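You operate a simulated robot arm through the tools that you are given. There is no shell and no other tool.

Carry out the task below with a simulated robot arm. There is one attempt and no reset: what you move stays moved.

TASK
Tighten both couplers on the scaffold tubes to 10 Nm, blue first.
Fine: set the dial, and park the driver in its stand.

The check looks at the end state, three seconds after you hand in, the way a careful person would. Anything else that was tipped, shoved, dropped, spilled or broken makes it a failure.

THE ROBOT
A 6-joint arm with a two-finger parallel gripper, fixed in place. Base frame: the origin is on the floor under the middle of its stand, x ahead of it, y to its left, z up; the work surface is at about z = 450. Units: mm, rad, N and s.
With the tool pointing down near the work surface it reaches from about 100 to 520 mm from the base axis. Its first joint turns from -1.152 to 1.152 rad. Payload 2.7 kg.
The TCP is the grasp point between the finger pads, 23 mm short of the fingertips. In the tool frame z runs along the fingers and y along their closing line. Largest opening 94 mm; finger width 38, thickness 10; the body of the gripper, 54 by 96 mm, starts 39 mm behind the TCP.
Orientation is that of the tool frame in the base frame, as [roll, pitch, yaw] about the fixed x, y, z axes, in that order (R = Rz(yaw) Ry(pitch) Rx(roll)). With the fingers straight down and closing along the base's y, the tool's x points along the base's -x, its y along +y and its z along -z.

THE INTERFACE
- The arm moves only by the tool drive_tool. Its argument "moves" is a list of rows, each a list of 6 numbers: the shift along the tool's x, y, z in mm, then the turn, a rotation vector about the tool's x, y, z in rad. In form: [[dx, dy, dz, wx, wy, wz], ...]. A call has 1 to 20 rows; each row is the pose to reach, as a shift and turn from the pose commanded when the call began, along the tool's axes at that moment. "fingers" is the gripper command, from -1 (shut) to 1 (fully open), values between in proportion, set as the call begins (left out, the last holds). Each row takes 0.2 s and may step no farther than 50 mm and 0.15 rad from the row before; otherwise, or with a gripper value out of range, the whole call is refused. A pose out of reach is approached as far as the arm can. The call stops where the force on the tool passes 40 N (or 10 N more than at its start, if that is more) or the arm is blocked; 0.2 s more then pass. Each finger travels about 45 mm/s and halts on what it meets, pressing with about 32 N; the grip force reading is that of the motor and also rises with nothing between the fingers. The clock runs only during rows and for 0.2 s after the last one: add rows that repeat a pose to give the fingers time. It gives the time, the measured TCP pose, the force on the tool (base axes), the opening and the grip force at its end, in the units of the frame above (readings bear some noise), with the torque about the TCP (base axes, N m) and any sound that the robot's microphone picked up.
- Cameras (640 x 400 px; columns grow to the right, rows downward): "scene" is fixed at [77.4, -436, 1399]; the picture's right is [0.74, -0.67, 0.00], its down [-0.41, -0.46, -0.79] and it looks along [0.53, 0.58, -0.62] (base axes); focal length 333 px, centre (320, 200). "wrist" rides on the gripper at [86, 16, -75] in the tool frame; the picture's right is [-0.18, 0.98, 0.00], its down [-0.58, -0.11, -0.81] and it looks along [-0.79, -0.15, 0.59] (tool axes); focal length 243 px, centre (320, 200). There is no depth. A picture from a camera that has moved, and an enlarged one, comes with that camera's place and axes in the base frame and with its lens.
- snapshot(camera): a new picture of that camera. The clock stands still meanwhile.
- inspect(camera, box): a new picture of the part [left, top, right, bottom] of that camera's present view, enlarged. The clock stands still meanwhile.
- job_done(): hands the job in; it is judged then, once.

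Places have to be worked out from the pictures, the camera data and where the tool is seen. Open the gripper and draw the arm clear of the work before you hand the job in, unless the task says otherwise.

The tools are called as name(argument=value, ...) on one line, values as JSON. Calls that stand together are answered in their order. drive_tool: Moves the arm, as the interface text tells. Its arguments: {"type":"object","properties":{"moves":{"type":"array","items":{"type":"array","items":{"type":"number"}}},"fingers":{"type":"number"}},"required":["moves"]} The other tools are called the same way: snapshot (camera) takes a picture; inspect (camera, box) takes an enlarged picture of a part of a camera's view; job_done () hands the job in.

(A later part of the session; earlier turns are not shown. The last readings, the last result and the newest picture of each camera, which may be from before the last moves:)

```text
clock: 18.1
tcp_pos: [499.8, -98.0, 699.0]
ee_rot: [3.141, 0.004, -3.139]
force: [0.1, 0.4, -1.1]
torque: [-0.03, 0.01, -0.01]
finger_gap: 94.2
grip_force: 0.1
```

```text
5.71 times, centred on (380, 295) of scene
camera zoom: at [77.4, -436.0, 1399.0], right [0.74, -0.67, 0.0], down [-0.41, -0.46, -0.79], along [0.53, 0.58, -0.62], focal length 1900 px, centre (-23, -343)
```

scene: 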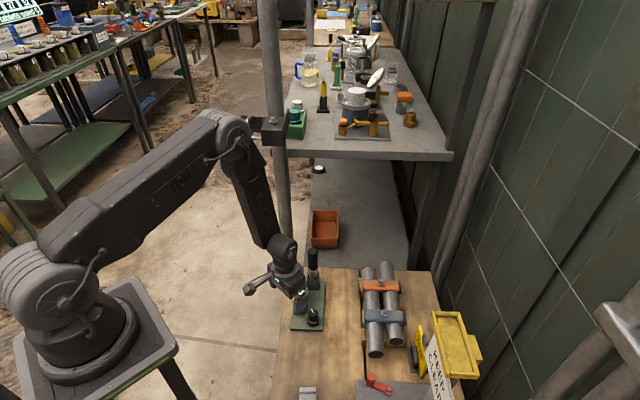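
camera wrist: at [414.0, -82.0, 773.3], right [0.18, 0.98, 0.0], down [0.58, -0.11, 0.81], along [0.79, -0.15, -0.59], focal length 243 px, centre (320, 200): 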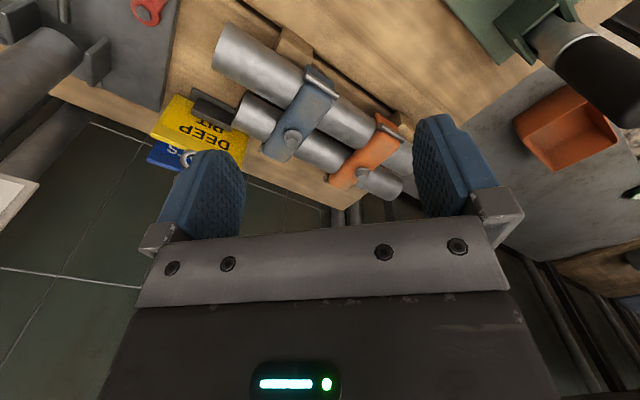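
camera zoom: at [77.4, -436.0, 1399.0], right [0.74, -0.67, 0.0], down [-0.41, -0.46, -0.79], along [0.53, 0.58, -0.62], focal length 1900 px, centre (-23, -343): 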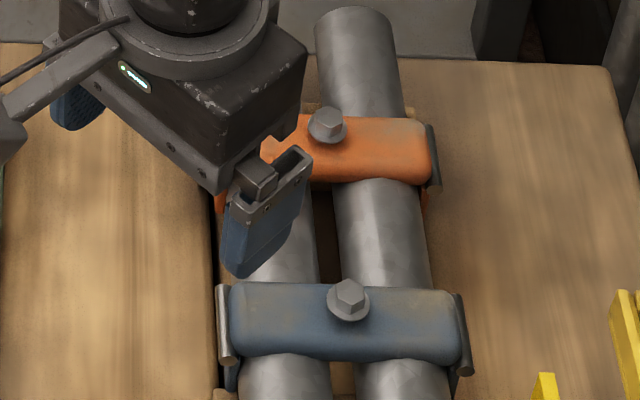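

I'll enlarge each bolt head in both views to locate the centre of the hex top precisely.

inspect(camera="wrist", box=[285, 122, 312, 152])

inspect(camera="wrist", box=[352, 160, 382, 190])

inspect(camera="scene", box=[376, 302, 396, 322])

inspect(camera="scene", box=[371, 272, 391, 292])

```text
13.33 times, centred on (298, 137) of wrist
camera zoom: at [414.0, -82.0, 773.3], right [0.18, 0.98, 0.0], down [0.58, -0.11, 0.81], along [0.79, -0.15, -0.59], focal length 3235 px, centre (607, 1040)
```

zoom: 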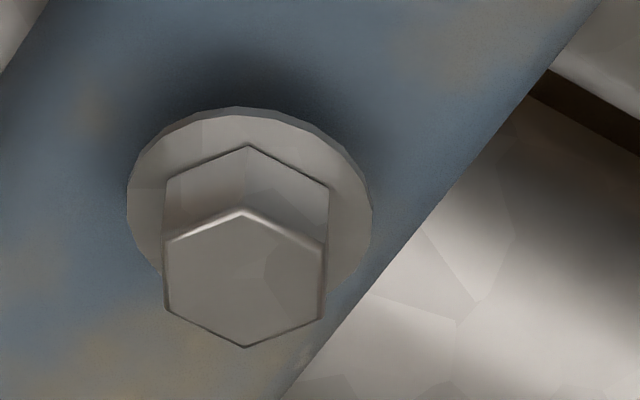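

```text
13.33 times, centred on (367, 175) of wrist
camera zoom: at [414.0, -82.0, 773.3], right [0.18, 0.98, 0.0], down [0.58, -0.11, 0.81], along [0.79, -0.15, -0.59], focal length 3235 px, centre (-307, 533)
```

zoom: 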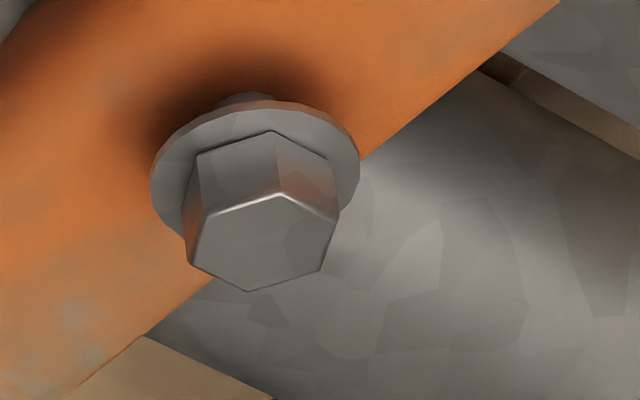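

```text
16.00 times, centred on (386, 312) of scene
camera zoom: at [77.4, -436.0, 1399.0], right [0.74, -0.67, 0.0], down [-0.41, -0.46, -0.79], along [0.53, 0.58, -0.62], focal length 5321 px, centre (-736, -1592)
```

zoom: 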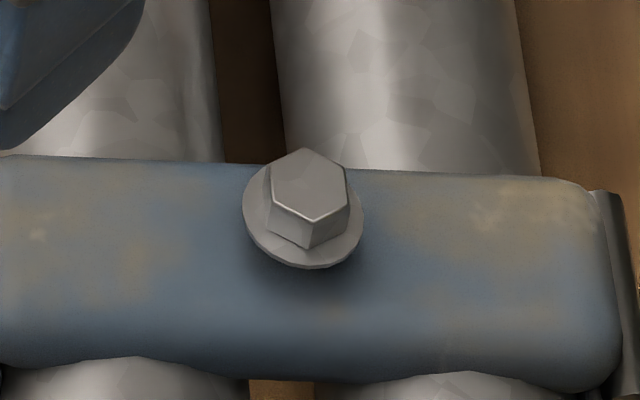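

```text
16.00 times, centred on (381, 282) of scene
camera zoom: at [77.4, -436.0, 1399.0], right [0.74, -0.67, 0.0], down [-0.41, -0.46, -0.79], along [0.53, 0.58, -0.62], focal length 5321 px, centre (-656, -1112)
```

zoom: 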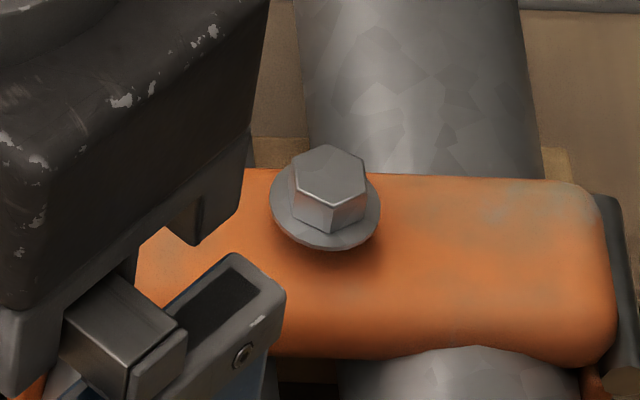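

Blue hex top is at about (594, -148, 553) and orange at about (672, -70.5, 553). Both are upright with a roughly 14 mm hex and a 22 mm flange. Next I'll look at the driver in its holster from close by.

drive_tool(moves=[[10, 40, -6, 0, 0, 0], [20, 80, -12, 0, 0, 0], [30, 120, -18, 0, 0, 0], [40, 160, -24, 0, 0, 0], [50, 199, -30, 0, 0, 0], [50, 199, -30, 0, 0, 0]])

snapshot(camera="wrist")

inspect(camera="wrist", box=[300, 80, 400, 220])

inspect(camera="scene", box=[295, 240, 335, 300])

```text
clock: 19.5
tcp_pos: [447.4, 99.3, 731.8]
ee_rot: [3.141, 0.003, 3.142]
force: [0.9, 0.2, 0.1]
torque: [-0.01, -0.01, -0.04]
finger_gap: 94.0
grip_force: 0.1
```

```text
taken
camera wrist: at [361.3, 116.5, 805.5], right [0.18, 0.98, 0.0], down [0.58, -0.11, 0.81], along [0.79, -0.15, -0.59], focal length 243 px, centre (320, 200)
```

wrist: 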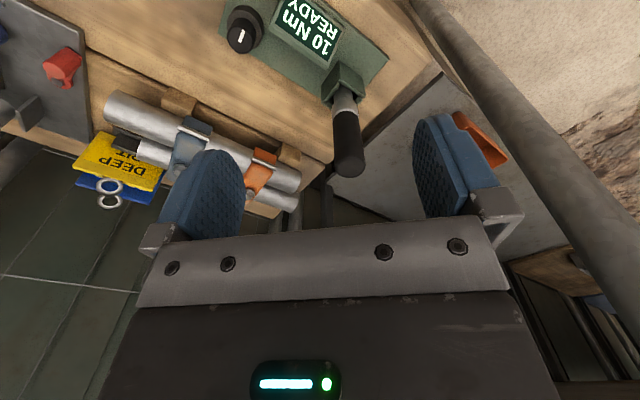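

```text
2.86 times, centred on (350, 150) of wrist
camera zoom: at [361.3, 116.5, 805.5], right [0.18, 0.98, 0.0], down [0.58, -0.11, 0.81], along [0.79, -0.15, -0.59], focal length 693 px, centre (234, 343)
```

zoom: 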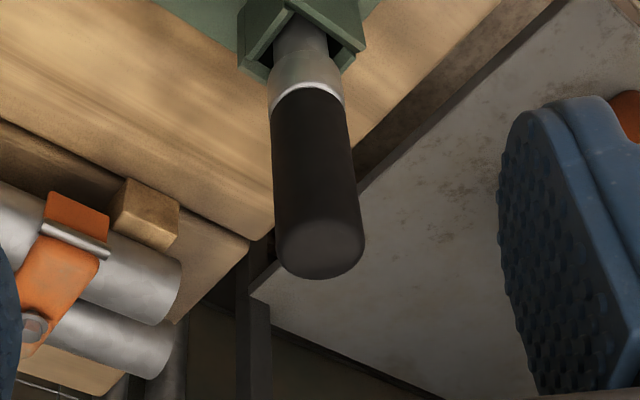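

```text
6.67 times, centred on (315, 270) of scene
camera zoom: at [77.4, -436.0, 1399.0], right [0.74, -0.67, 0.0], down [-0.41, -0.46, -0.79], along [0.53, 0.58, -0.62], focal length 2217 px, centre (353, -267)
```

zoom: 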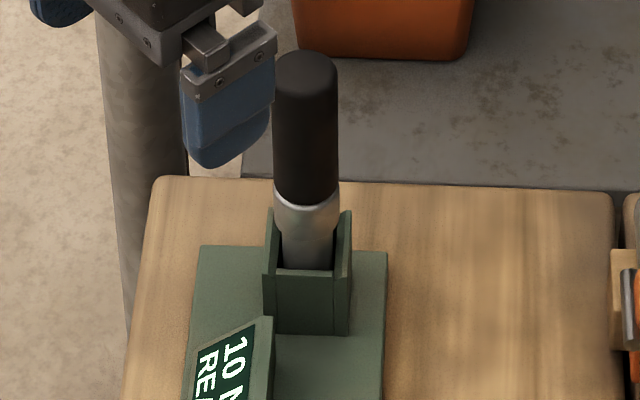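

The handle is a vertical 30 mm cylinder. Its axis is near (545, 114), the top is at z≈632 and the black part runs down to about 547. The orange bolt is too far out for a straight-down tool, so I'll tilt the tool about 30° outward and test the reach before grasping.

drive_tool(moves=[[-10, 3, 4, 0, -0.1309, 0], [-20, 6, 8, 0, -0.2618, 0], [-35, 10, 14, 0, -0.3927, 0], [-49.8, 14.2, 20, 0, -0.5236, 0], [-49.8, 14.2, 20, 0, -0.5236, 0]])

snapshot(camera="wrist")

snapshot(camera="scene")

```text
clock: 20.7
tcp_pos: [504.1, 104.9, 709.9]
ee_rot: [3.106, 0.518, 2.996]
force: [-0.7, 3.1, 0.5]
torque: [-0.22, -0.13, 0.03]
finger_gap: 93.7
grip_force: 0.1
out of reach, approached as far as the arm can: row 2, 3, 4
```

```text
taken
camera wrist: at [395.6, 135.3, 733.2], right [0.28, 0.95, 0.12], down [0.09, -0.15, 0.98], along [0.95, -0.27, -0.12], focal length 243 px, centre (320, 200)
```

wrist: 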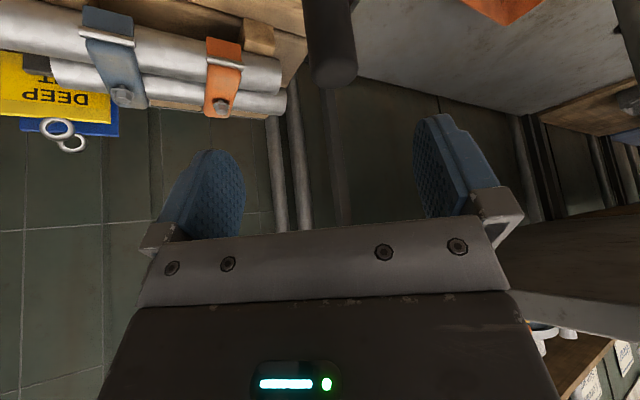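

```text
taken
```

scene: 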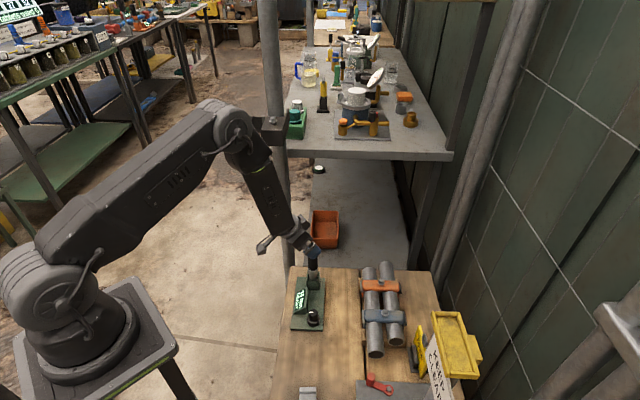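

The arm couldn't hold the tilt exactly. 30° lines the tool up with the forearm, which is close to a wrist singularity. A tilt of 60° avoids that and still reaches both bolts, so I'll rotate on to 60° here and check the pose.

drive_tool(moves=[[0, 0, 0, 0, -0.131, 0], [0, 0, 0, 0, -0.262, 0], [0, 0, 0, 0, -0.393, 0], [0, 0, 0, 0, -0.5236, 0], [0, 0, 0, 0, -0.5236, 0]])

snapshot(camera="scene")

```text
clock: 21.9
tcp_pos: [530.5, 122.8, 716.0]
ee_rot: [-2.993, 1.034, -3.014]
force: [-0.7, -0.1, -0.7]
torque: [0.01, -0.03, 0.0]
finger_gap: 94.0
grip_force: 0.1
out of reach, approached as far as the arm can: row 1, 2, 3, 4, 5
```

```text
taken
```

scene: 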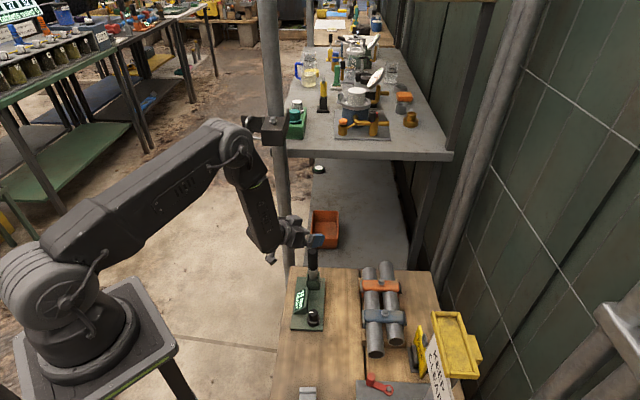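

The tilt is about right, but the pose hasn't converged. I'll send a null move to see which commanded pose the controller is holding.

drive_tool(moves=[[0, 0, 0, 0, 0, 0], [0, 0, 0, 0, 0, 0]])

```text
clock: 22.5
tcp_pos: [530.3, 122.8, 716.9]
ee_rot: [-2.995, 1.031, -3.017]
force: [-1.1, 0.0, -0.5]
torque: [-0.01, 0.05, -0.02]
finger_gap: 93.9
grip_force: 0.1
```

The commanded pose is re-based on the measured one after such a stop. I'll apply the small rotation needed to bring the tool to exactly 60° in the x–z plane and see whether it holds.

drive_tool(moves=[[0, 0, 0, -0.0194, -0.005, 0.0324], [0, 0, 0, -0.0388, -0.0101, 0.0647], [0, 0, 0, -0.0388, -0.0101, 0.0647]])

```text
clock: 23.3
tcp_pos: [528.6, 122.7, 716.3]
ee_rot: [-2.995, 1.033, -3.016]
force: [0.6, -0.7, 0.3]
torque: [0.03, 0.0, -0.01]
finger_gap: 94.0
grip_force: 0.1
out of reach, approached as far as the arm can: row 2, 3
```

It didn't move, so a wrist joint is at its limit. The wrist flipped when I tilted off the arm's own plane. I'll back out to the tool-down pose, then tilt again with the tool aligned to the arm plane so the wrist passes through cleanly.

drive_tool(moves=[[1.6, -3, -10.5, -0.0086, 0.1295, 0.0048], [3.3, -6, -21, -0.0172, 0.259, 0.0096], [4.9, -9.5, -31.5, -0.0259, 0.3886, 0.0144], [6.5, -12.6, -42, -0.0345, 0.5181, 0.0191], [8.1, -15.8, -52.6, -0.0431, 0.6477, 0.0239], [9.8, -19, -63, -0.0517, 0.7772, 0.0287], [11.4, -22, -73.6, -0.0604, 0.9068, 0.0335], [13, -25.2, -84.1, -0.069, 1.0363, 0.0383], [13, -25.2, -84.1, -0.069, 1.0363, 0.0383]])

snapshot(camera="scene")

```text
clock: 25.3
tcp_pos: [480.3, 83.3, 755.5]
ee_rot: [-3.0, 0.099, -2.999]
force: [-4.5, 0.9, -1.1]
torque: [0.0, -0.25, -0.05]
finger_gap: 94.0
grip_force: 0.2
out of reach, approached as far as the arm can: row 6, 7, 8, 9
```

```text
taken
```

scene: 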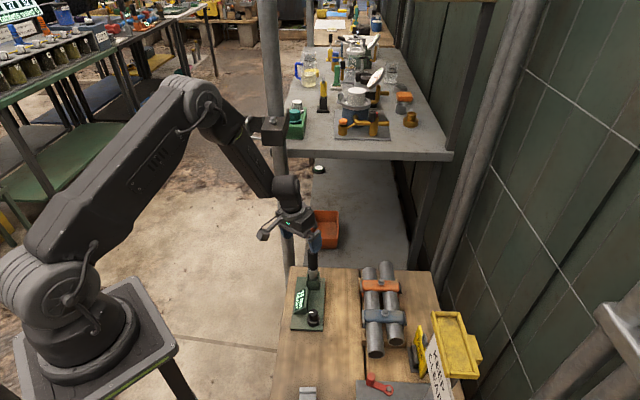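

The wrist roll joint is still wound to its limit. Swinging the tool sideways around the forearm direction should unwind it smoothly, so I'll do the first half of that swing high up, away from everything.

drive_tool(moves=[[-16, -13, -6.9, 0.0812, -0.0996, 0], [-32, -25.9, -13.8, 0.1623, -0.1992, 0], [-48, -38.9, -20.7, 0.2435, -0.2987, 0], [-64, -51.8, -27.6, 0.3246, -0.3983, 0], [-80, -64.8, -34.5, 0.4058, -0.4979, 0], [-80, -64.8, -34.5, 0.4058, -0.4979, 0]])

snapshot(camera="scene")

```text
clock: 26.7
tcp_pos: [540.3, 25.5, 794.3]
ee_rot: [-2.626, 0.551, -3.006]
force: [-0.2, 0.2, 0.1]
torque: [0.01, -0.01, -0.02]
finger_gap: 94.1
grip_force: 0.0
```

```text
taken
```

scene: 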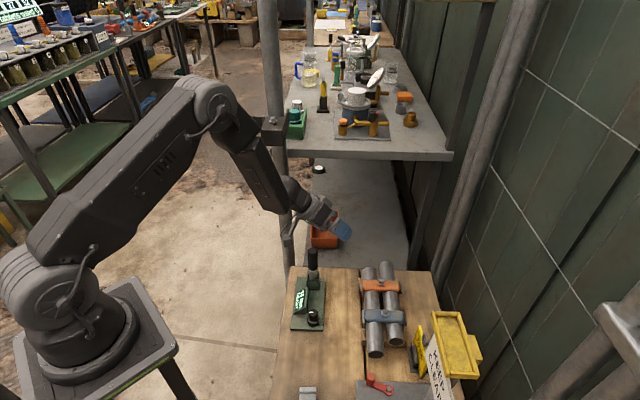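

No reach warning this time, so the wrist is unwinding. I'll do the second half of the swing, to a 60° outward tilt with the closing line exactly along y.

drive_tool(moves=[[-16.1, 11.3, -6.3, -0.0813, -0.0916, 0.044], [-32.3, 22.7, -12.6, -0.1625, -0.1831, 0.088], [-48.4, 34, -18.8, -0.2438, -0.2747, 0.1321], [-64.6, 45.4, -25.1, -0.325, -0.3662, 0.1761], [-80.7, 56.7, -31.4, -0.4063, -0.4578, 0.2201], [-80.7, 56.7, -31.4, -0.4063, -0.4578, 0.2201]])

snapshot(camera="scene")

```text
clock: 28.1
tcp_pos: [599.3, 121.7, 837.0]
ee_rot: [3.125, 1.046, 3.111]
force: [-0.2, -0.2, 0.3]
torque: [-0.03, -0.03, 0.01]
finger_gap: 94.1
grip_force: 0.1
out of reach, approached as far as the arm can: row 5, 6
```

```text
taken
```

scene: 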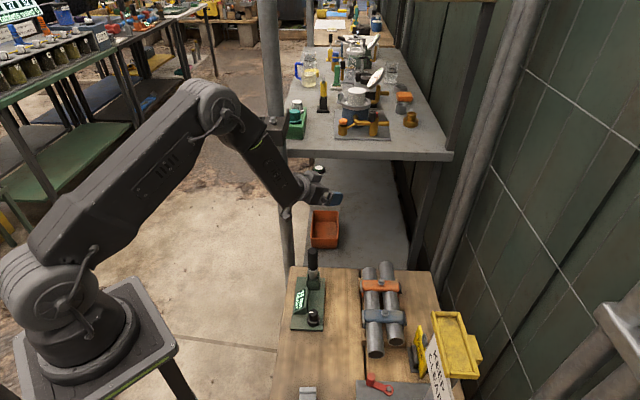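

The forearm roll is again at its limit, so the wrist is on the wrong branch. I'll retrace to the sideways pose, then go to tool-down at y = 0, where the tool and arm plane coincide, and tilt from there.

drive_tool(moves=[[13, -19.5, -5.7, 0.0801, 0.0905, -0.0474], [26, -39, -11.5, 0.1602, 0.181, -0.0948], [39, -58.5, -17.2, 0.2402, 0.2714, -0.1421], [52, -78, -23, 0.3203, 0.3619, -0.1895], [65, -97.5, -28.7, 0.4004, 0.4524, -0.2369], [65, -97.5, -28.7, 0.4004, 0.4524, -0.2369]])

```text
clock: 29.5
tcp_pos: [539.4, 23.1, 795.2]
ee_rot: [-2.615, 0.545, -2.985]
force: [0.3, 0.7, -0.2]
torque: [0.01, 0.0, 0.0]
finger_gap: 94.0
grip_force: 0.0
```

Back at the sideways pose without a warning. Now I'll swing to straight down at about (470, 0, 760).

drive_tool(moves=[[13.4, -3, 0, -0.0774, 0.0952, -0.0021], [26.7, -6.1, 0, -0.1547, 0.1903, -0.0042], [40.1, -9.1, 0, -0.2321, 0.2855, -0.0063], [53.5, -12.1, 0, -0.3095, 0.3806, -0.0084], [66.8, -15.2, 0, -0.3868, 0.4758, -0.0105], [80.2, -18.2, -0.1, -0.4642, 0.5709, -0.0126], [80.2, -18.2, -0.1, -0.4642, 0.5709, -0.0126]])

```text
clock: 31.1
tcp_pos: [468.3, -3.0, 760.9]
ee_rot: [-3.134, -0.003, -3.124]
force: [-0.9, 0.3, -0.5]
torque: [0.03, 0.0, -0.01]
finger_gap: 94.1
grip_force: 0.0
```

Tool-down is recovered. I'll trim the small residual errors so the tool lies exactly in the arm plane (y = 0), then tilt outward in that plane.

drive_tool(moves=[[0, 3, 0, -0.0076, -0.003, 0.0176], [0, 3, 0, -0.0076, -0.003, 0.0176], [0, 3, 0, -0.0076, -0.003, 0.0176]])

drive_tool(moves=[[0, 0, 0, 0, 0, 0], [0, 0, 0, 0, 0, 0]])

```text
clock: 31.9
tcp_pos: [467.8, 0.4, 760.4]
ee_rot: [-3.141, 0.001, -3.141]
force: [0.0, -0.1, 0.2]
torque: [-0.02, 0.01, 0.02]
finger_gap: 94.1
grip_force: 0.1
```

```text
clock: 32.5
tcp_pos: [468.4, 0.0, 761.1]
ee_rot: [-3.142, 0.0, -3.141]
force: [0.7, 0.0, 0.9]
torque: [-0.05, -0.05, -0.03]
finger_gap: 93.8
grip_force: 0.1
```

The tool is now exactly in plane. I'll tilt to 60° outward with the wrist point held in place.

drive_tool(moves=[[-22.5, 0, -1.5, 0, -0.131, 0], [-44.5, 0, -5.9, 0, -0.262, 0], [-65.9, 0, -13.1, 0, -0.393, 0], [-86.1, 0, -23.1, 0, -0.524, 0], [-104.8, 0, -35.6, 0, -0.655, 0], [-121.6, 0, -50.3, 0, -0.785, 0], [-136.4, 0, -67.2, 0, -0.916, 0], [-149, 0, -86, 0, -1.0472, 0], [-149, 0, -86, 0, -1.0472, 0]])

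snapshot(camera="scene")

```text
clock: 34.5
tcp_pos: [617.8, 88.3, 848.7]
ee_rot: [3.102, 1.045, 3.031]
force: [0.1, 0.5, -0.2]
torque: [0.0, 0.01, -0.02]
finger_gap: 94.2
grip_force: 0.1
out of reach, approached as far as the arm can: row 3, 4, 5, 6, 7, 8, 9
```

```text
taken
```

scene: 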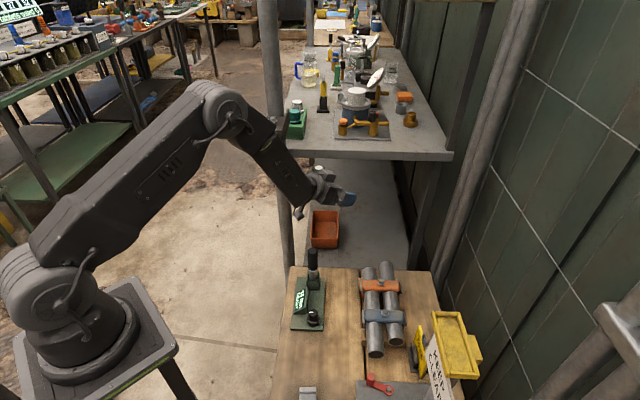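

The wrist only bends one way, so outward tilts must lean to one side. A constant sideways-leaning tool (45° tilt, pointing at azimuth about -38°) keeps all the joints mid-range at the stand and at both bolts. I'll go to that orientation now.

drive_tool(moves=[[10.7, -14, -4.8, 0.0957, 0.0493, 0.0687], [21.4, -27.9, -9.6, 0.1914, 0.0986, 0.1374], [32.2, -41.9, -14.4, 0.2871, 0.148, 0.206], [42.9, -55.8, -19.2, 0.3828, 0.1973, 0.2747], [53.6, -69.8, -24, 0.4785, 0.2466, 0.3434], [53.6, -69.8, -24, 0.4785, 0.2466, 0.3434], [53.6, -69.8, -24, 0.4785, 0.2466, 0.3434]])

snapshot(camera="scene")

```text
clock: 36.1
tcp_pos: [566.8, 19.5, 813.4]
ee_rot: [-3.141, 0.787, 2.479]
force: [0.0, 0.3, 0.3]
torque: [-0.01, -0.03, 0.0]
finger_gap: 93.8
grip_force: 0.0
```

```text
taken
```

scene: 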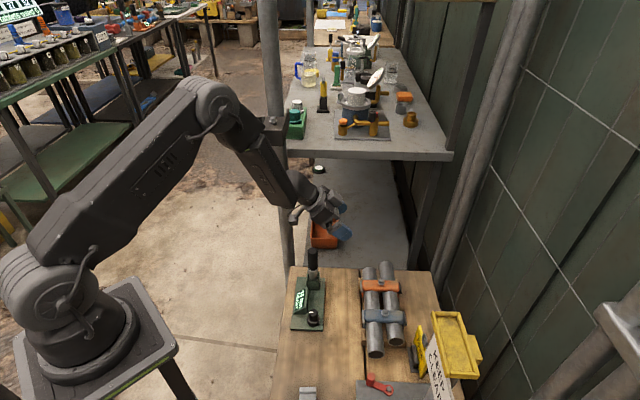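

The tool reached the 45°/-38° orientation exactly. With the gripper still empty, I'll test the reach over the orange bolt at TCP heights 720, then 660.

drive_tool(moves=[[-8, -1.5, 41, 0, 0, 0], [-15.9, -3, 81.9, 0, 0, 0], [-23.9, -4.6, 122.9, 0, 0, 0], [-31.8, -6.1, 163.8, 0, 0, 0], [-10.6, -6.1, 185, 0, 0, 0], [10.6, -6.1, 206.2, 0, 0, 0], [10.6, -6.1, 206.2, 0, 0, 0]])

snapshot(camera="scene")

snapshot(camera="wrist")

```text
clock: 37.7
tcp_pos: [671.4, -71.7, 658.0]
ee_rot: [-3.141, 0.786, 2.478]
force: [-1.5, 0.0, 1.7]
torque: [-0.01, 0.01, -0.03]
finger_gap: 94.0
grip_force: 0.0
```

```text
taken
```

scene: 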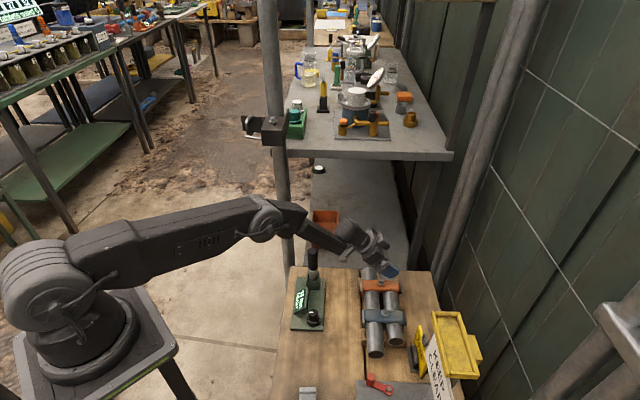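

```text
taken
camera wrist: at [593.4, 10.3, 650.6], right [0.71, 0.69, 0.13], down [-0.19, 0.01, 0.98], along [0.68, -0.72, 0.14], focal length 243 px, centre (320, 200)
```

wrist: 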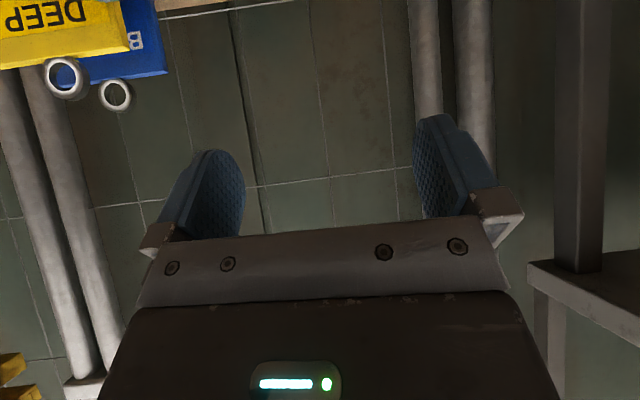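

Orange is reachable. I'll check the blue position next, staying high enough to clear everything.

drive_tool(moves=[[-28.3, 0, -28.3, 0, 0, 0], [-25, -37, -31.6, 0, 0, 0], [-21.8, -73, -34.8, 0, 0, 0], [-18.5, -109.1, -38.1, 0, 0, 0], [9.8, -109.1, -9.8, 0, 0, 0], [9.8, -109.1, -9.8, 0, 0, 0]])

snapshot(camera="scene")

```text
clock: 39.1
tcp_pos: [593.5, -149.1, 659.2]
ee_rot: [-3.141, 0.786, 2.479]
force: [1.5, 0.1, -1.2]
torque: [-0.01, 0.0, -0.01]
finger_gap: 94.1
grip_force: 0.0
```

```text
taken
```

scene: 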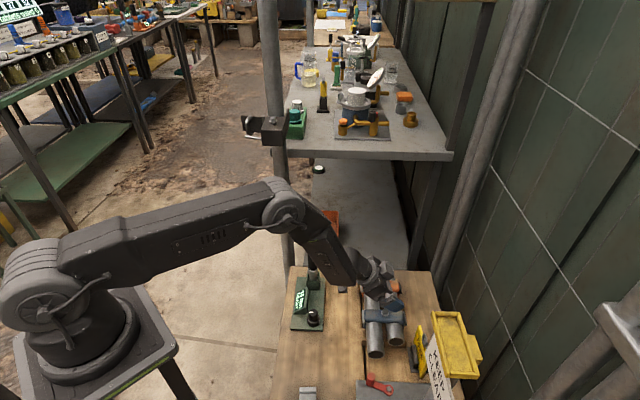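

Blue is reachable too. I'll use this known pose to check the scene-camera calibration against the fingers.

inspect(camera="scene", box=[365, 265, 415, 325])

drive_tool(moves=[[-28.3, 0, -28.3, 0, 0, 0], [-28.3, 0, -28.3, 0, 0, 0]])

```text
6.67 times, centred on (390, 295) of scene
camera zoom: at [77.4, -436.0, 1399.0], right [0.74, -0.67, 0.0], down [-0.41, -0.46, -0.79], along [0.53, 0.58, -0.62], focal length 2217 px, centre (-147, -433)
```

zoom: 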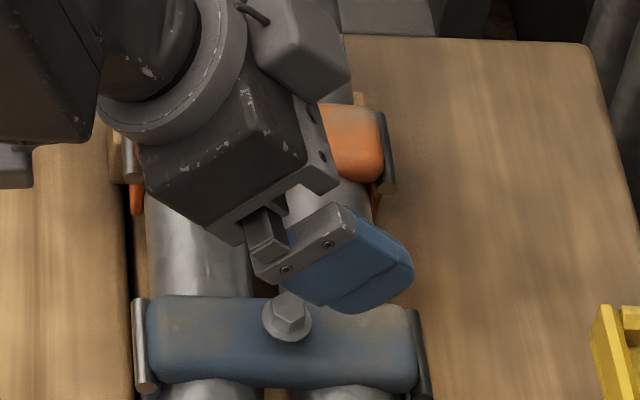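

```text
clock: 39.7
tcp_pos: [594.0, -149.5, 697.9]
ee_rot: [-3.14, 0.785, 2.483]
force: [0.4, 0.0, 0.3]
torque: [0.0, 0.0, 0.03]
finger_gap: 93.9
grip_force: 0.1
```

The calibration agrees. Now I'll travel high to the pre-grasp point, about 110 mm back along the tool axis from the handle.

drive_tool(moves=[[-22, 0, -22, 0, 0, 0], [-43.8, 0, -43.8, 0, 0, 0], [-15.7, 25.3, -71.9, 0, 0, 0], [12.4, 50.6, -100, 0, 0, 0], [40.5, 75.9, -128.1, 0, 0, 0], [68.6, 101.2, -156.2, 0, 0, 0], [96.7, 126.5, -184.3, 0, 0, 0], [124.8, 151.8, -212.4, 0, 0, 0], [153, 177.1, -240.6, 0, 0, 0], [182, 177.1, -211.5, 0, 0, 0], [211.1, 177.1, -182.5, 0, 0, 0], [211.1, 177.1, -182.5, 0, 0, 0]])

snapshot(camera="wrist")

snapshot(camera="scene")

```text
clock: 42.3
tcp_pos: [483.0, 164.7, 678.8]
ee_rot: [3.141, 0.784, 2.479]
force: [-0.4, -0.3, 0.4]
torque: [0.04, -0.02, -0.03]
finger_gap: 93.9
grip_force: 0.0
```

```text
taken
camera wrist: at [403.6, 248.8, 670.3], right [0.71, 0.69, 0.13], down [-0.19, 0.01, 0.98], along [0.68, -0.72, 0.14], focal length 243 px, centre (320, 200)
```

wrist: 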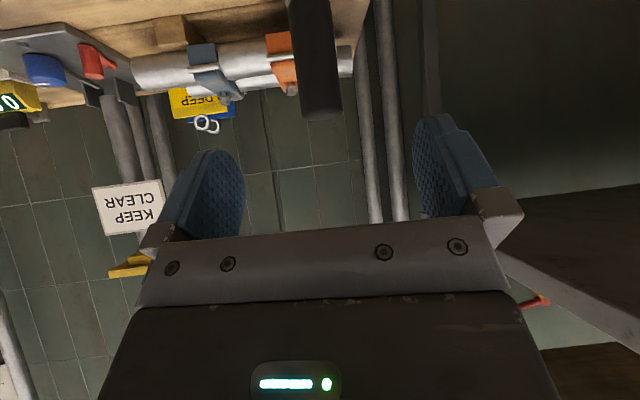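

```text
taken
```

scene: 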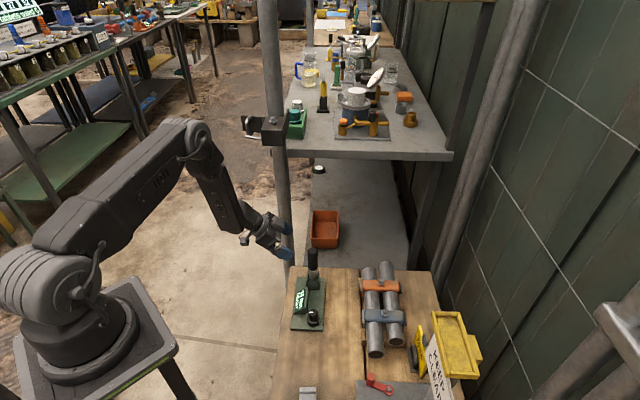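

The handle appears between the fingers. I'll zoom to measure its offset from the grasp axis before closing in.

inspect(camera="wrist", box=[270, 0, 370, 140])

inspect(camera="scene", box=[250, 200, 340, 310])

```text
2.86 times, centred on (320, 70) of wrist
camera zoom: at [403.6, 248.8, 670.3], right [0.71, 0.69, 0.13], down [-0.19, 0.01, 0.98], along [0.68, -0.72, 0.14], focal length 693 px, centre (320, 571)
```

zoom: 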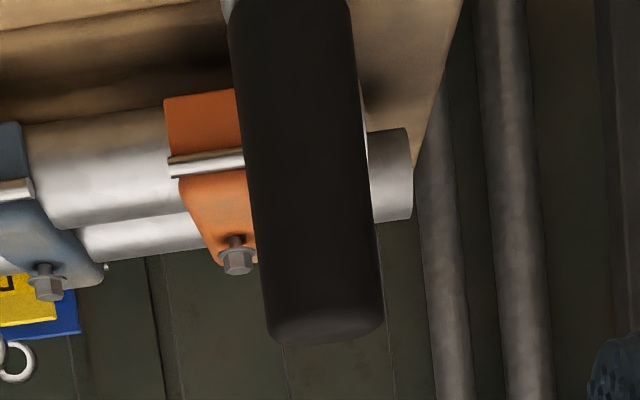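

```text
3.64 times, centred on (295, 255) of scene
camera zoom: at [77.4, -436.0, 1399.0], right [0.74, -0.67, 0.0], down [-0.41, -0.46, -0.79], along [0.53, 0.58, -0.62], focal length 1209 px, centre (411, 0)
```

zoom: 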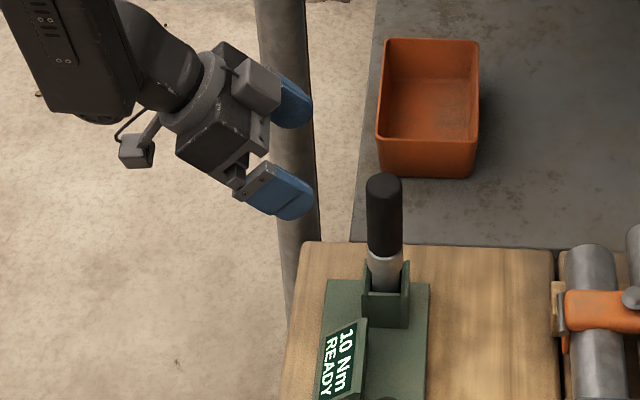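

The handle is about 2.9 mm to the -y side of the tool axis. I'll correct that and advance 110 mm along the tool axis with the fingers open.

drive_tool(moves=[[0, -2.9, 20, 0, 0, 0], [0, -2.9, 40, 0, 0, 0], [0, -2.9, 60, 0, 0, 0], [0, -2.9, 80, 0, 0, 0], [0, -2.9, 96, 0, 0, 0], [0, -2.9, 110, 0, 0, 0], [0, -2.9, 110, 0, 0, 0]])

snapshot(camera="wrist")

inspect(camera="scene", box=[270, 230, 350, 310])

```text
clock: 43.9
tcp_pos: [543.2, 113.4, 599.7]
ee_rot: [-3.14, 0.785, 2.48]
force: [-0.3, -0.1, -0.9]
torque: [-0.01, 0.0, 0.02]
finger_gap: 94.0
grip_force: 0.1
```

```text
taken
camera wrist: at [464.3, 195.8, 591.8], right [0.71, 0.69, 0.13], down [-0.19, 0.01, 0.98], along [0.68, -0.72, 0.14], focal length 243 px, centre (320, 200)
```

wrist: 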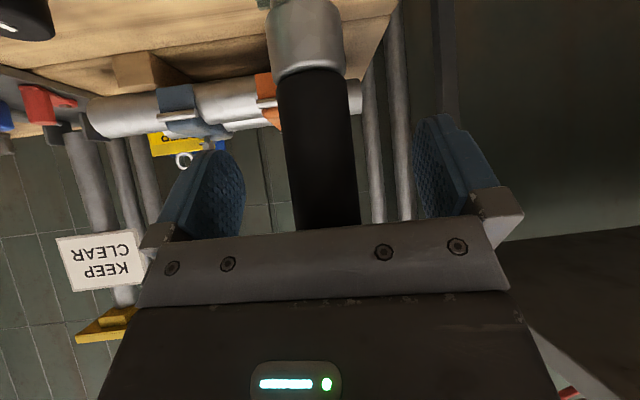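

```text
5.00 times, centred on (310, 270) of scene
camera zoom: at [77.4, -436.0, 1399.0], right [0.74, -0.67, 0.0], down [-0.41, -0.46, -0.79], along [0.53, 0.58, -0.62], focal length 1663 px, centre (370, -150)
```

zoom: 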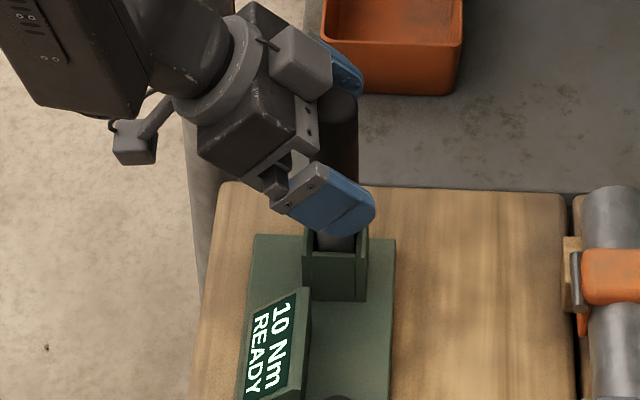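

The handle sits between the pads. I'll zoom in for the final centring.

inspect(camera="wrist", box=[250, 60, 390, 230])

```text
2.35 times, centred on (320, 145) of wrist
camera zoom: at [464.3, 195.8, 591.8], right [0.71, 0.69, 0.13], down [-0.19, 0.01, 0.98], along [0.68, -0.72, 0.14], focal length 571 px, centre (320, 329)
```

zoom: 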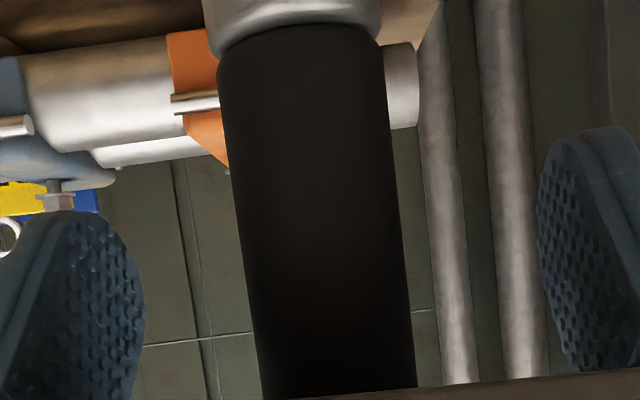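

The handle is about 2 mm to the +y side and 4 mm nearer than the TCP. I'll trim the position accordingly and check again.

drive_tool(moves=[[2.8, 1.8, -2.8, 0, 0, 0], [2.8, 1.8, -2.8, 0, 0, 0], [2.8, 1.8, -2.8, 0, 0, 0]])

inspect(camera="wrist", box=[250, 60, 390, 230])

```text
clock: 44.7
tcp_pos: [540.8, 116.5, 599.0]
ee_rot: [-3.141, 0.787, 2.479]
force: [0.9, -0.3, -0.2]
torque: [0.0, -0.01, 0.01]
finger_gap: 93.9
grip_force: 0.1
```

```text
2.35 times, centred on (320, 145) of wrist
camera zoom: at [462.4, 200.4, 592.2], right [0.71, 0.69, 0.13], down [-0.19, 0.01, 0.98], along [0.68, -0.72, 0.14], focal length 571 px, centre (320, 329)
```

zoom: 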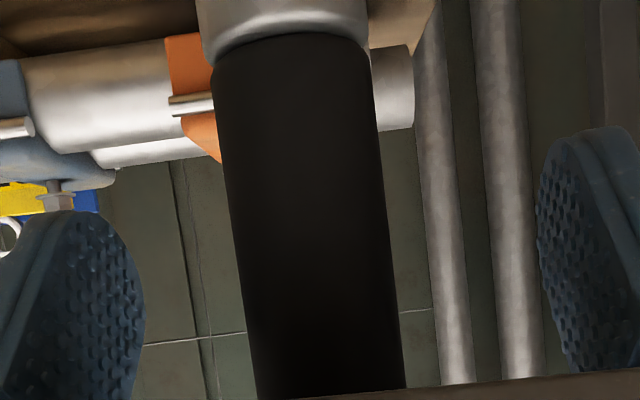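

Now centred to about half a millimetre. I'll close the gripper on the handle.

drive_tool(moves=[[0, 0, 0, 0, 0, 0], [0, 0, 0, 0, 0, 0], [0, 0, 0, 0, 0, 0], [0, 0, 0, 0, 0, 0], [0, 0, 0, 0, 0, 0], [0, 0, 0, 0, 0, 0]], fingers=-1)

snapshot(camera="wrist")

inspect(camera="scene", box=[270, 230, 350, 310])

```text
clock: 46.1
tcp_pos: [541.6, 116.4, 599.7]
ee_rot: [-3.141, 0.785, 2.477]
force: [-0.1, -2.0, 0.0]
torque: [-0.2, 0.03, 0.0]
finger_gap: 31.4
grip_force: 32.1
```

```text
taken
camera wrist: at [462.3, 200.2, 592.1], right [0.71, 0.69, 0.13], down [-0.19, 0.01, 0.98], along [0.68, -0.72, 0.14], focal length 243 px, centre (320, 200)
```

wrist: 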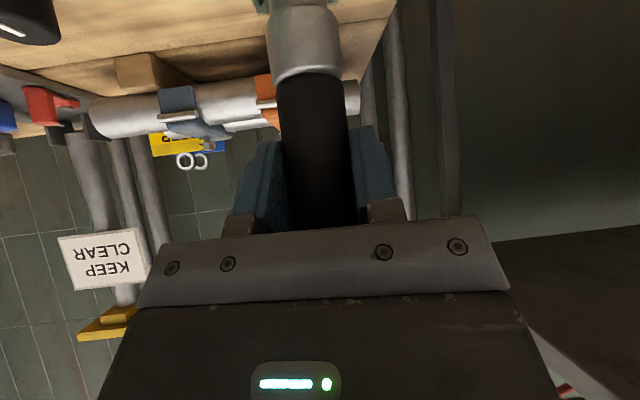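

```text
5.00 times, centred on (310, 270) of scene
camera zoom: at [77.4, -436.0, 1398.9], right [0.74, -0.67, 0.0], down [-0.41, -0.46, -0.79], along [0.53, 0.58, -0.62], focal length 1663 px, centre (370, -150)
```

zoom: 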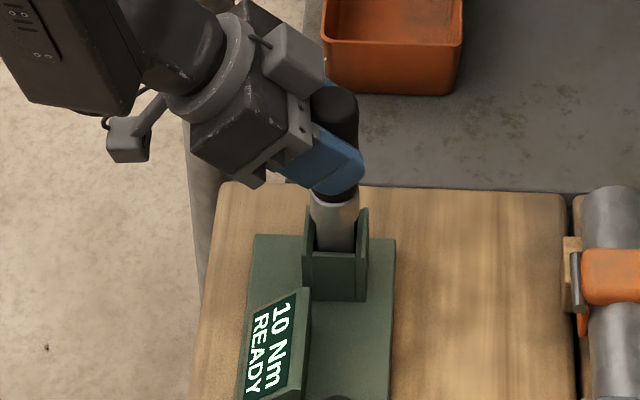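

The driver is gripped (gap 31.4, 32 N) with almost no side load. I'll lift it straight up in small steps while watching the force.

drive_tool(moves=[[-3.54, 0, -3.54, 0, 0, 0], [-7.07, 0, -7.07, 0, 0, 0], [-14.14, 0, -14.14, 0, 0, 0], [-21.2, 0, -21.2, 0, 0, 0], [-28.3, 0, -28.3, 0, 0, 0], [-28.3, 0, -28.3, 0, 0, 0]])

inspect(camera="scene", box=[270, 220, 350, 310])

```text
clock: 47.5
tcp_pos: [541.0, 116.9, 640.9]
ee_rot: [-3.141, 0.785, 2.478]
force: [0.4, -0.5, -3.5]
torque: [0.01, 0.01, 0.02]
finger_gap: 31.6
grip_force: 32.0
```

```text
4.44 times, centred on (310, 265) of scene
camera zoom: at [77.5, -436.0, 1399.0], right [0.74, -0.67, 0.0], down [-0.41, -0.46, -0.79], along [0.53, 0.58, -0.62], focal length 1478 px, centre (364, -89)
```

zoom: 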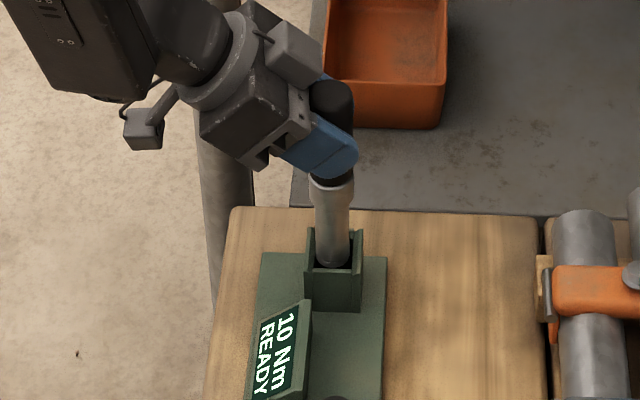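

It comes out freely and weighs about 3.5 N. I'll lift another 80 mm and look at the tip.

drive_tool(moves=[[-14.14, 0, -14.14, 0, 0, 0], [-28.3, 0, -28.3, 0, 0, 0], [-42.4, 0, -42.4, 0, 0, 0], [-56.6, 0, -56.6, 0, 0, 0], [-56.6, 0, -56.6, 0, 0, 0]])

inspect(camera="scene", box=[270, 200, 350, 310])

snapshot(camera="wrist")

```text
clock: 48.7
tcp_pos: [541.2, 117.4, 720.6]
ee_rot: [-3.14, 0.785, 2.48]
force: [-0.8, -0.2, -4.4]
torque: [-0.02, -0.01, -0.01]
finger_gap: 31.6
grip_force: 32.0
```

```text
3.64 times, centred on (310, 255) of scene
camera zoom: at [77.5, -436.0, 1399.0], right [0.74, -0.67, 0.0], down [-0.41, -0.46, -0.79], along [0.53, 0.58, -0.62], focal length 1209 px, centre (356, 0)
```

zoom: 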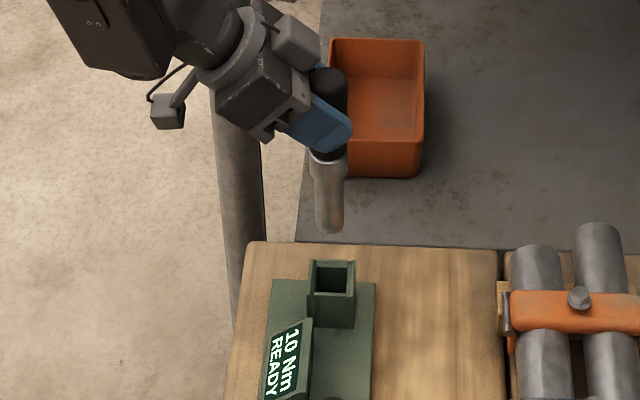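

```text
taken
camera wrist: at [462.8, 200.9, 712.1], right [0.71, 0.69, 0.13], down [-0.19, 0.01, 0.98], along [0.68, -0.72, 0.14], focal length 243 px, centre (320, 200)
```

wrist: 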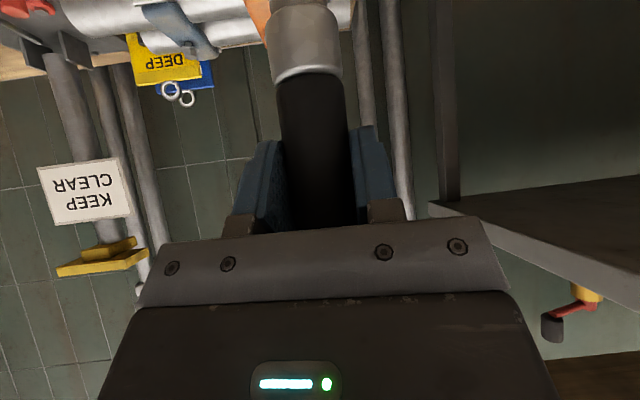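

The driver has a plain cylindrical socket, about 24 mm across, whose tip is roughly 135 mm below the TCP. I'll zoom in on it to get its axis and tip position accurately.

inspect(camera="scene", box=[295, 215, 335, 270])

inspect(camera="wrist", box=[250, 0, 390, 120])

```text
7.27 times, centred on (315, 242) of scene
camera zoom: at [77.5, -436.0, 1399.0], right [0.74, -0.67, 0.0], down [-0.41, -0.46, -0.79], along [0.53, 0.58, -0.62], focal length 2419 px, centre (356, -109)
```

zoom: 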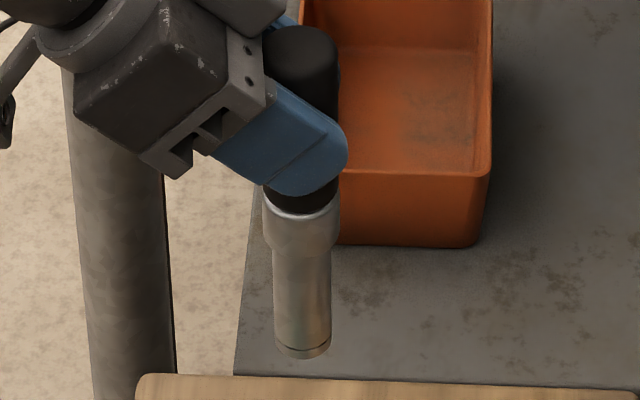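

```text
3.33 times, centred on (320, 60) of wrist
camera zoom: at [462.8, 200.9, 712.1], right [0.71, 0.69, 0.13], down [-0.19, 0.01, 0.98], along [0.68, -0.72, 0.14], focal length 809 px, centre (320, 667)
```

zoom: 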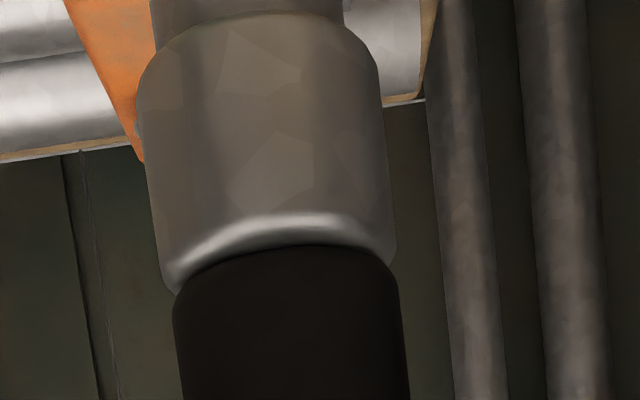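

The scene camera shows the driver vertical, with its axis about 5 mm to the right of the TCP, which agrees with the earlier triangulation. I'll lift a little more and carry it over the blue bolt at a safe height.

drive_tool(moves=[[-21.9, 0, -21.9, 0, 0, 0], [-45.4, -29.3, 1.6, 0, 0, 0], [-68.9, -58.7, 25.1, 0, 0, 0], [-92.4, -88, 48.7, 0, 0, 0], [-116, -117.3, 72.2, 0, 0, 0], [-139.5, -146.7, 95.7, 0, 0, 0], [-163.1, -176, 119.3, 0, 0, 0], [-163.1, -176, 119.3, 0, 0, 0]])

snapshot(camera="scene")

inspect(camera="scene", box=[355, 255, 415, 330])

```text
clock: 50.5
tcp_pos: [590.0, -145.3, 749.9]
ee_rot: [-3.14, 0.782, 2.481]
force: [-0.1, 0.3, -3.5]
torque: [0.0, 0.04, 0.03]
finger_gap: 31.1
grip_force: 32.7
```

```text
taken
```

scene: 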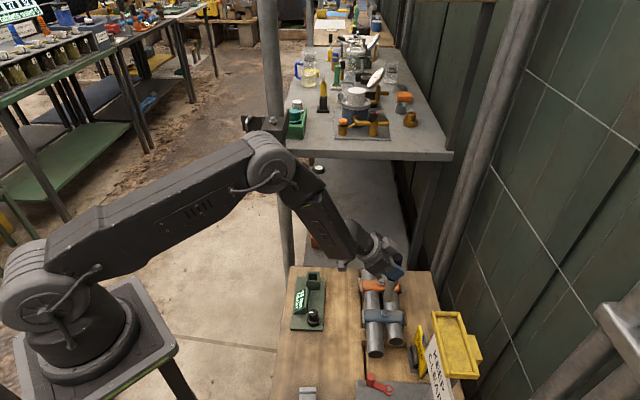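

```text
5.33 times, centred on (385, 292) of scene
camera zoom: at [77.5, -436.0, 1398.9], right [0.74, -0.67, 0.0], down [-0.41, -0.46, -0.79], along [0.53, 0.58, -0.62], focal length 1774 px, centre (-27, -293)
```

zoom: 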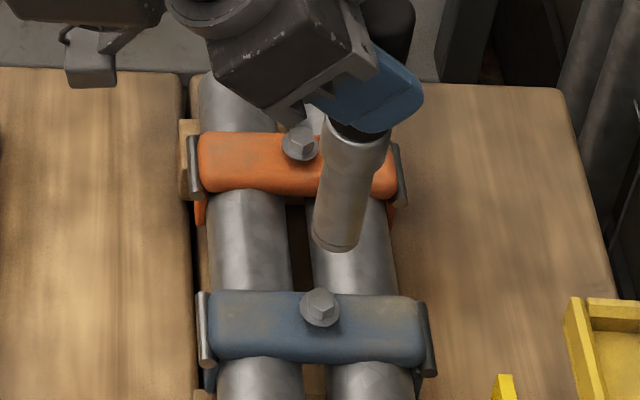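

The tip projects almost exactly above the blue bolt, about 1.3 mm to the right. I'll correct that and descend to about 12 mm above the head for a close check.

drive_tool(moves=[[10.7, 0.1, 10.1, 0, 0, 0], [21.4, 0.1, 20.1, 0, 0, 0], [32.1, 0.1, 30.2, 0, 0, 0], [32.1, 0.1, 30.2, 0, 0, 0]])

inspect(camera="scene", box=[370, 290, 402, 325])

inspect(camera="scene", box=[360, 260, 410, 330])

```text
clock: 51.5
tcp_pos: [591.8, -143.5, 707.6]
ee_rot: [-3.14, 0.787, 2.478]
force: [0.3, 1.8, -3.8]
torque: [0.01, 0.02, 0.02]
finger_gap: 31.3
grip_force: 32.0
```

```text
11.43 times, centred on (386, 308) of scene
camera zoom: at [77.5, -436.0, 1398.9], right [0.74, -0.67, 0.0], down [-0.41, -0.46, -0.79], along [0.53, 0.58, -0.62], focal length 3801 px, centre (-434, -1029)
```

zoom: 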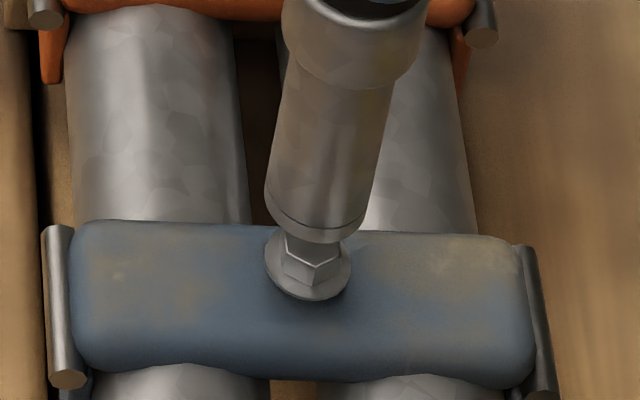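

```text
5.71 times, centred on (385, 295) of scene
camera zoom: at [77.5, -436.0, 1398.9], right [0.74, -0.67, 0.0], down [-0.41, -0.46, -0.79], along [0.53, 0.58, -0.62], focal length 1900 px, centre (-51, -343)
```

zoom: 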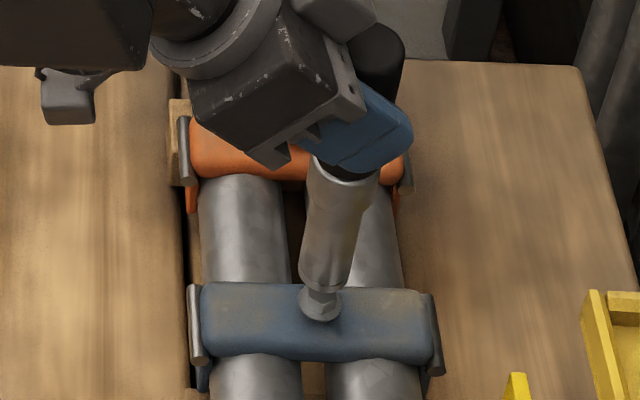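

The tip is centred left–right to within 0.5 mm. In depth it is uncertain by 3–4 mm, depending on the exact tip height. I'll creep down in 2 mm steps and watch for contact force.

drive_tool(moves=[[1.41, 0, 1.41, 0, 0, 0], [2.83, 0, 2.83, 0, 0, 0], [4.24, 0, 4.24, 0, 0, 0], [5.66, 0, 5.66, 0, 0, 0], [5.66, 0, 5.66, 0, 0, 0]])

inspect(camera="scene", box=[370, 290, 402, 325])

```text
clock: 52.7
tcp_pos: [590.8, -144.6, 698.6]
ee_rot: [-3.139, 0.786, 2.477]
force: [-0.6, 0.5, -4.4]
torque: [0.01, 0.03, -0.03]
finger_gap: 31.5
grip_force: 32.4
```

```text
11.43 times, centred on (386, 308) of scene
camera zoom: at [77.5, -436.0, 1398.9], right [0.74, -0.67, 0.0], down [-0.41, -0.46, -0.79], along [0.53, 0.58, -0.62], focal length 3801 px, centre (-434, -1029)
```

zoom: 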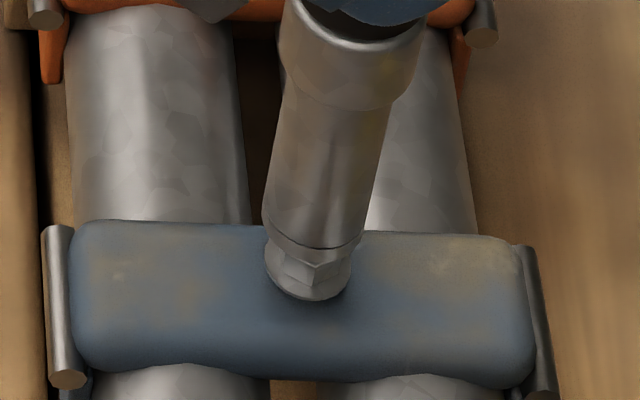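

Still no contact, and the socket rim lines up over the flange. I'll zoom in further to check the concentricity.

inspect(camera="scene", box=[378, 304, 394, 320])

```text
16.00 times, centred on (386, 312) of scene
camera zoom: at [77.5, -436.0, 1398.9], right [0.74, -0.67, 0.0], down [-0.41, -0.46, -0.79], along [0.53, 0.58, -0.62], focal length 5321 px, centre (-736, -1592)
```

zoom: 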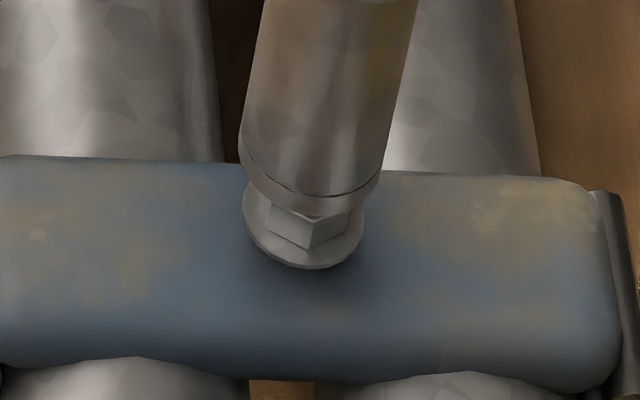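

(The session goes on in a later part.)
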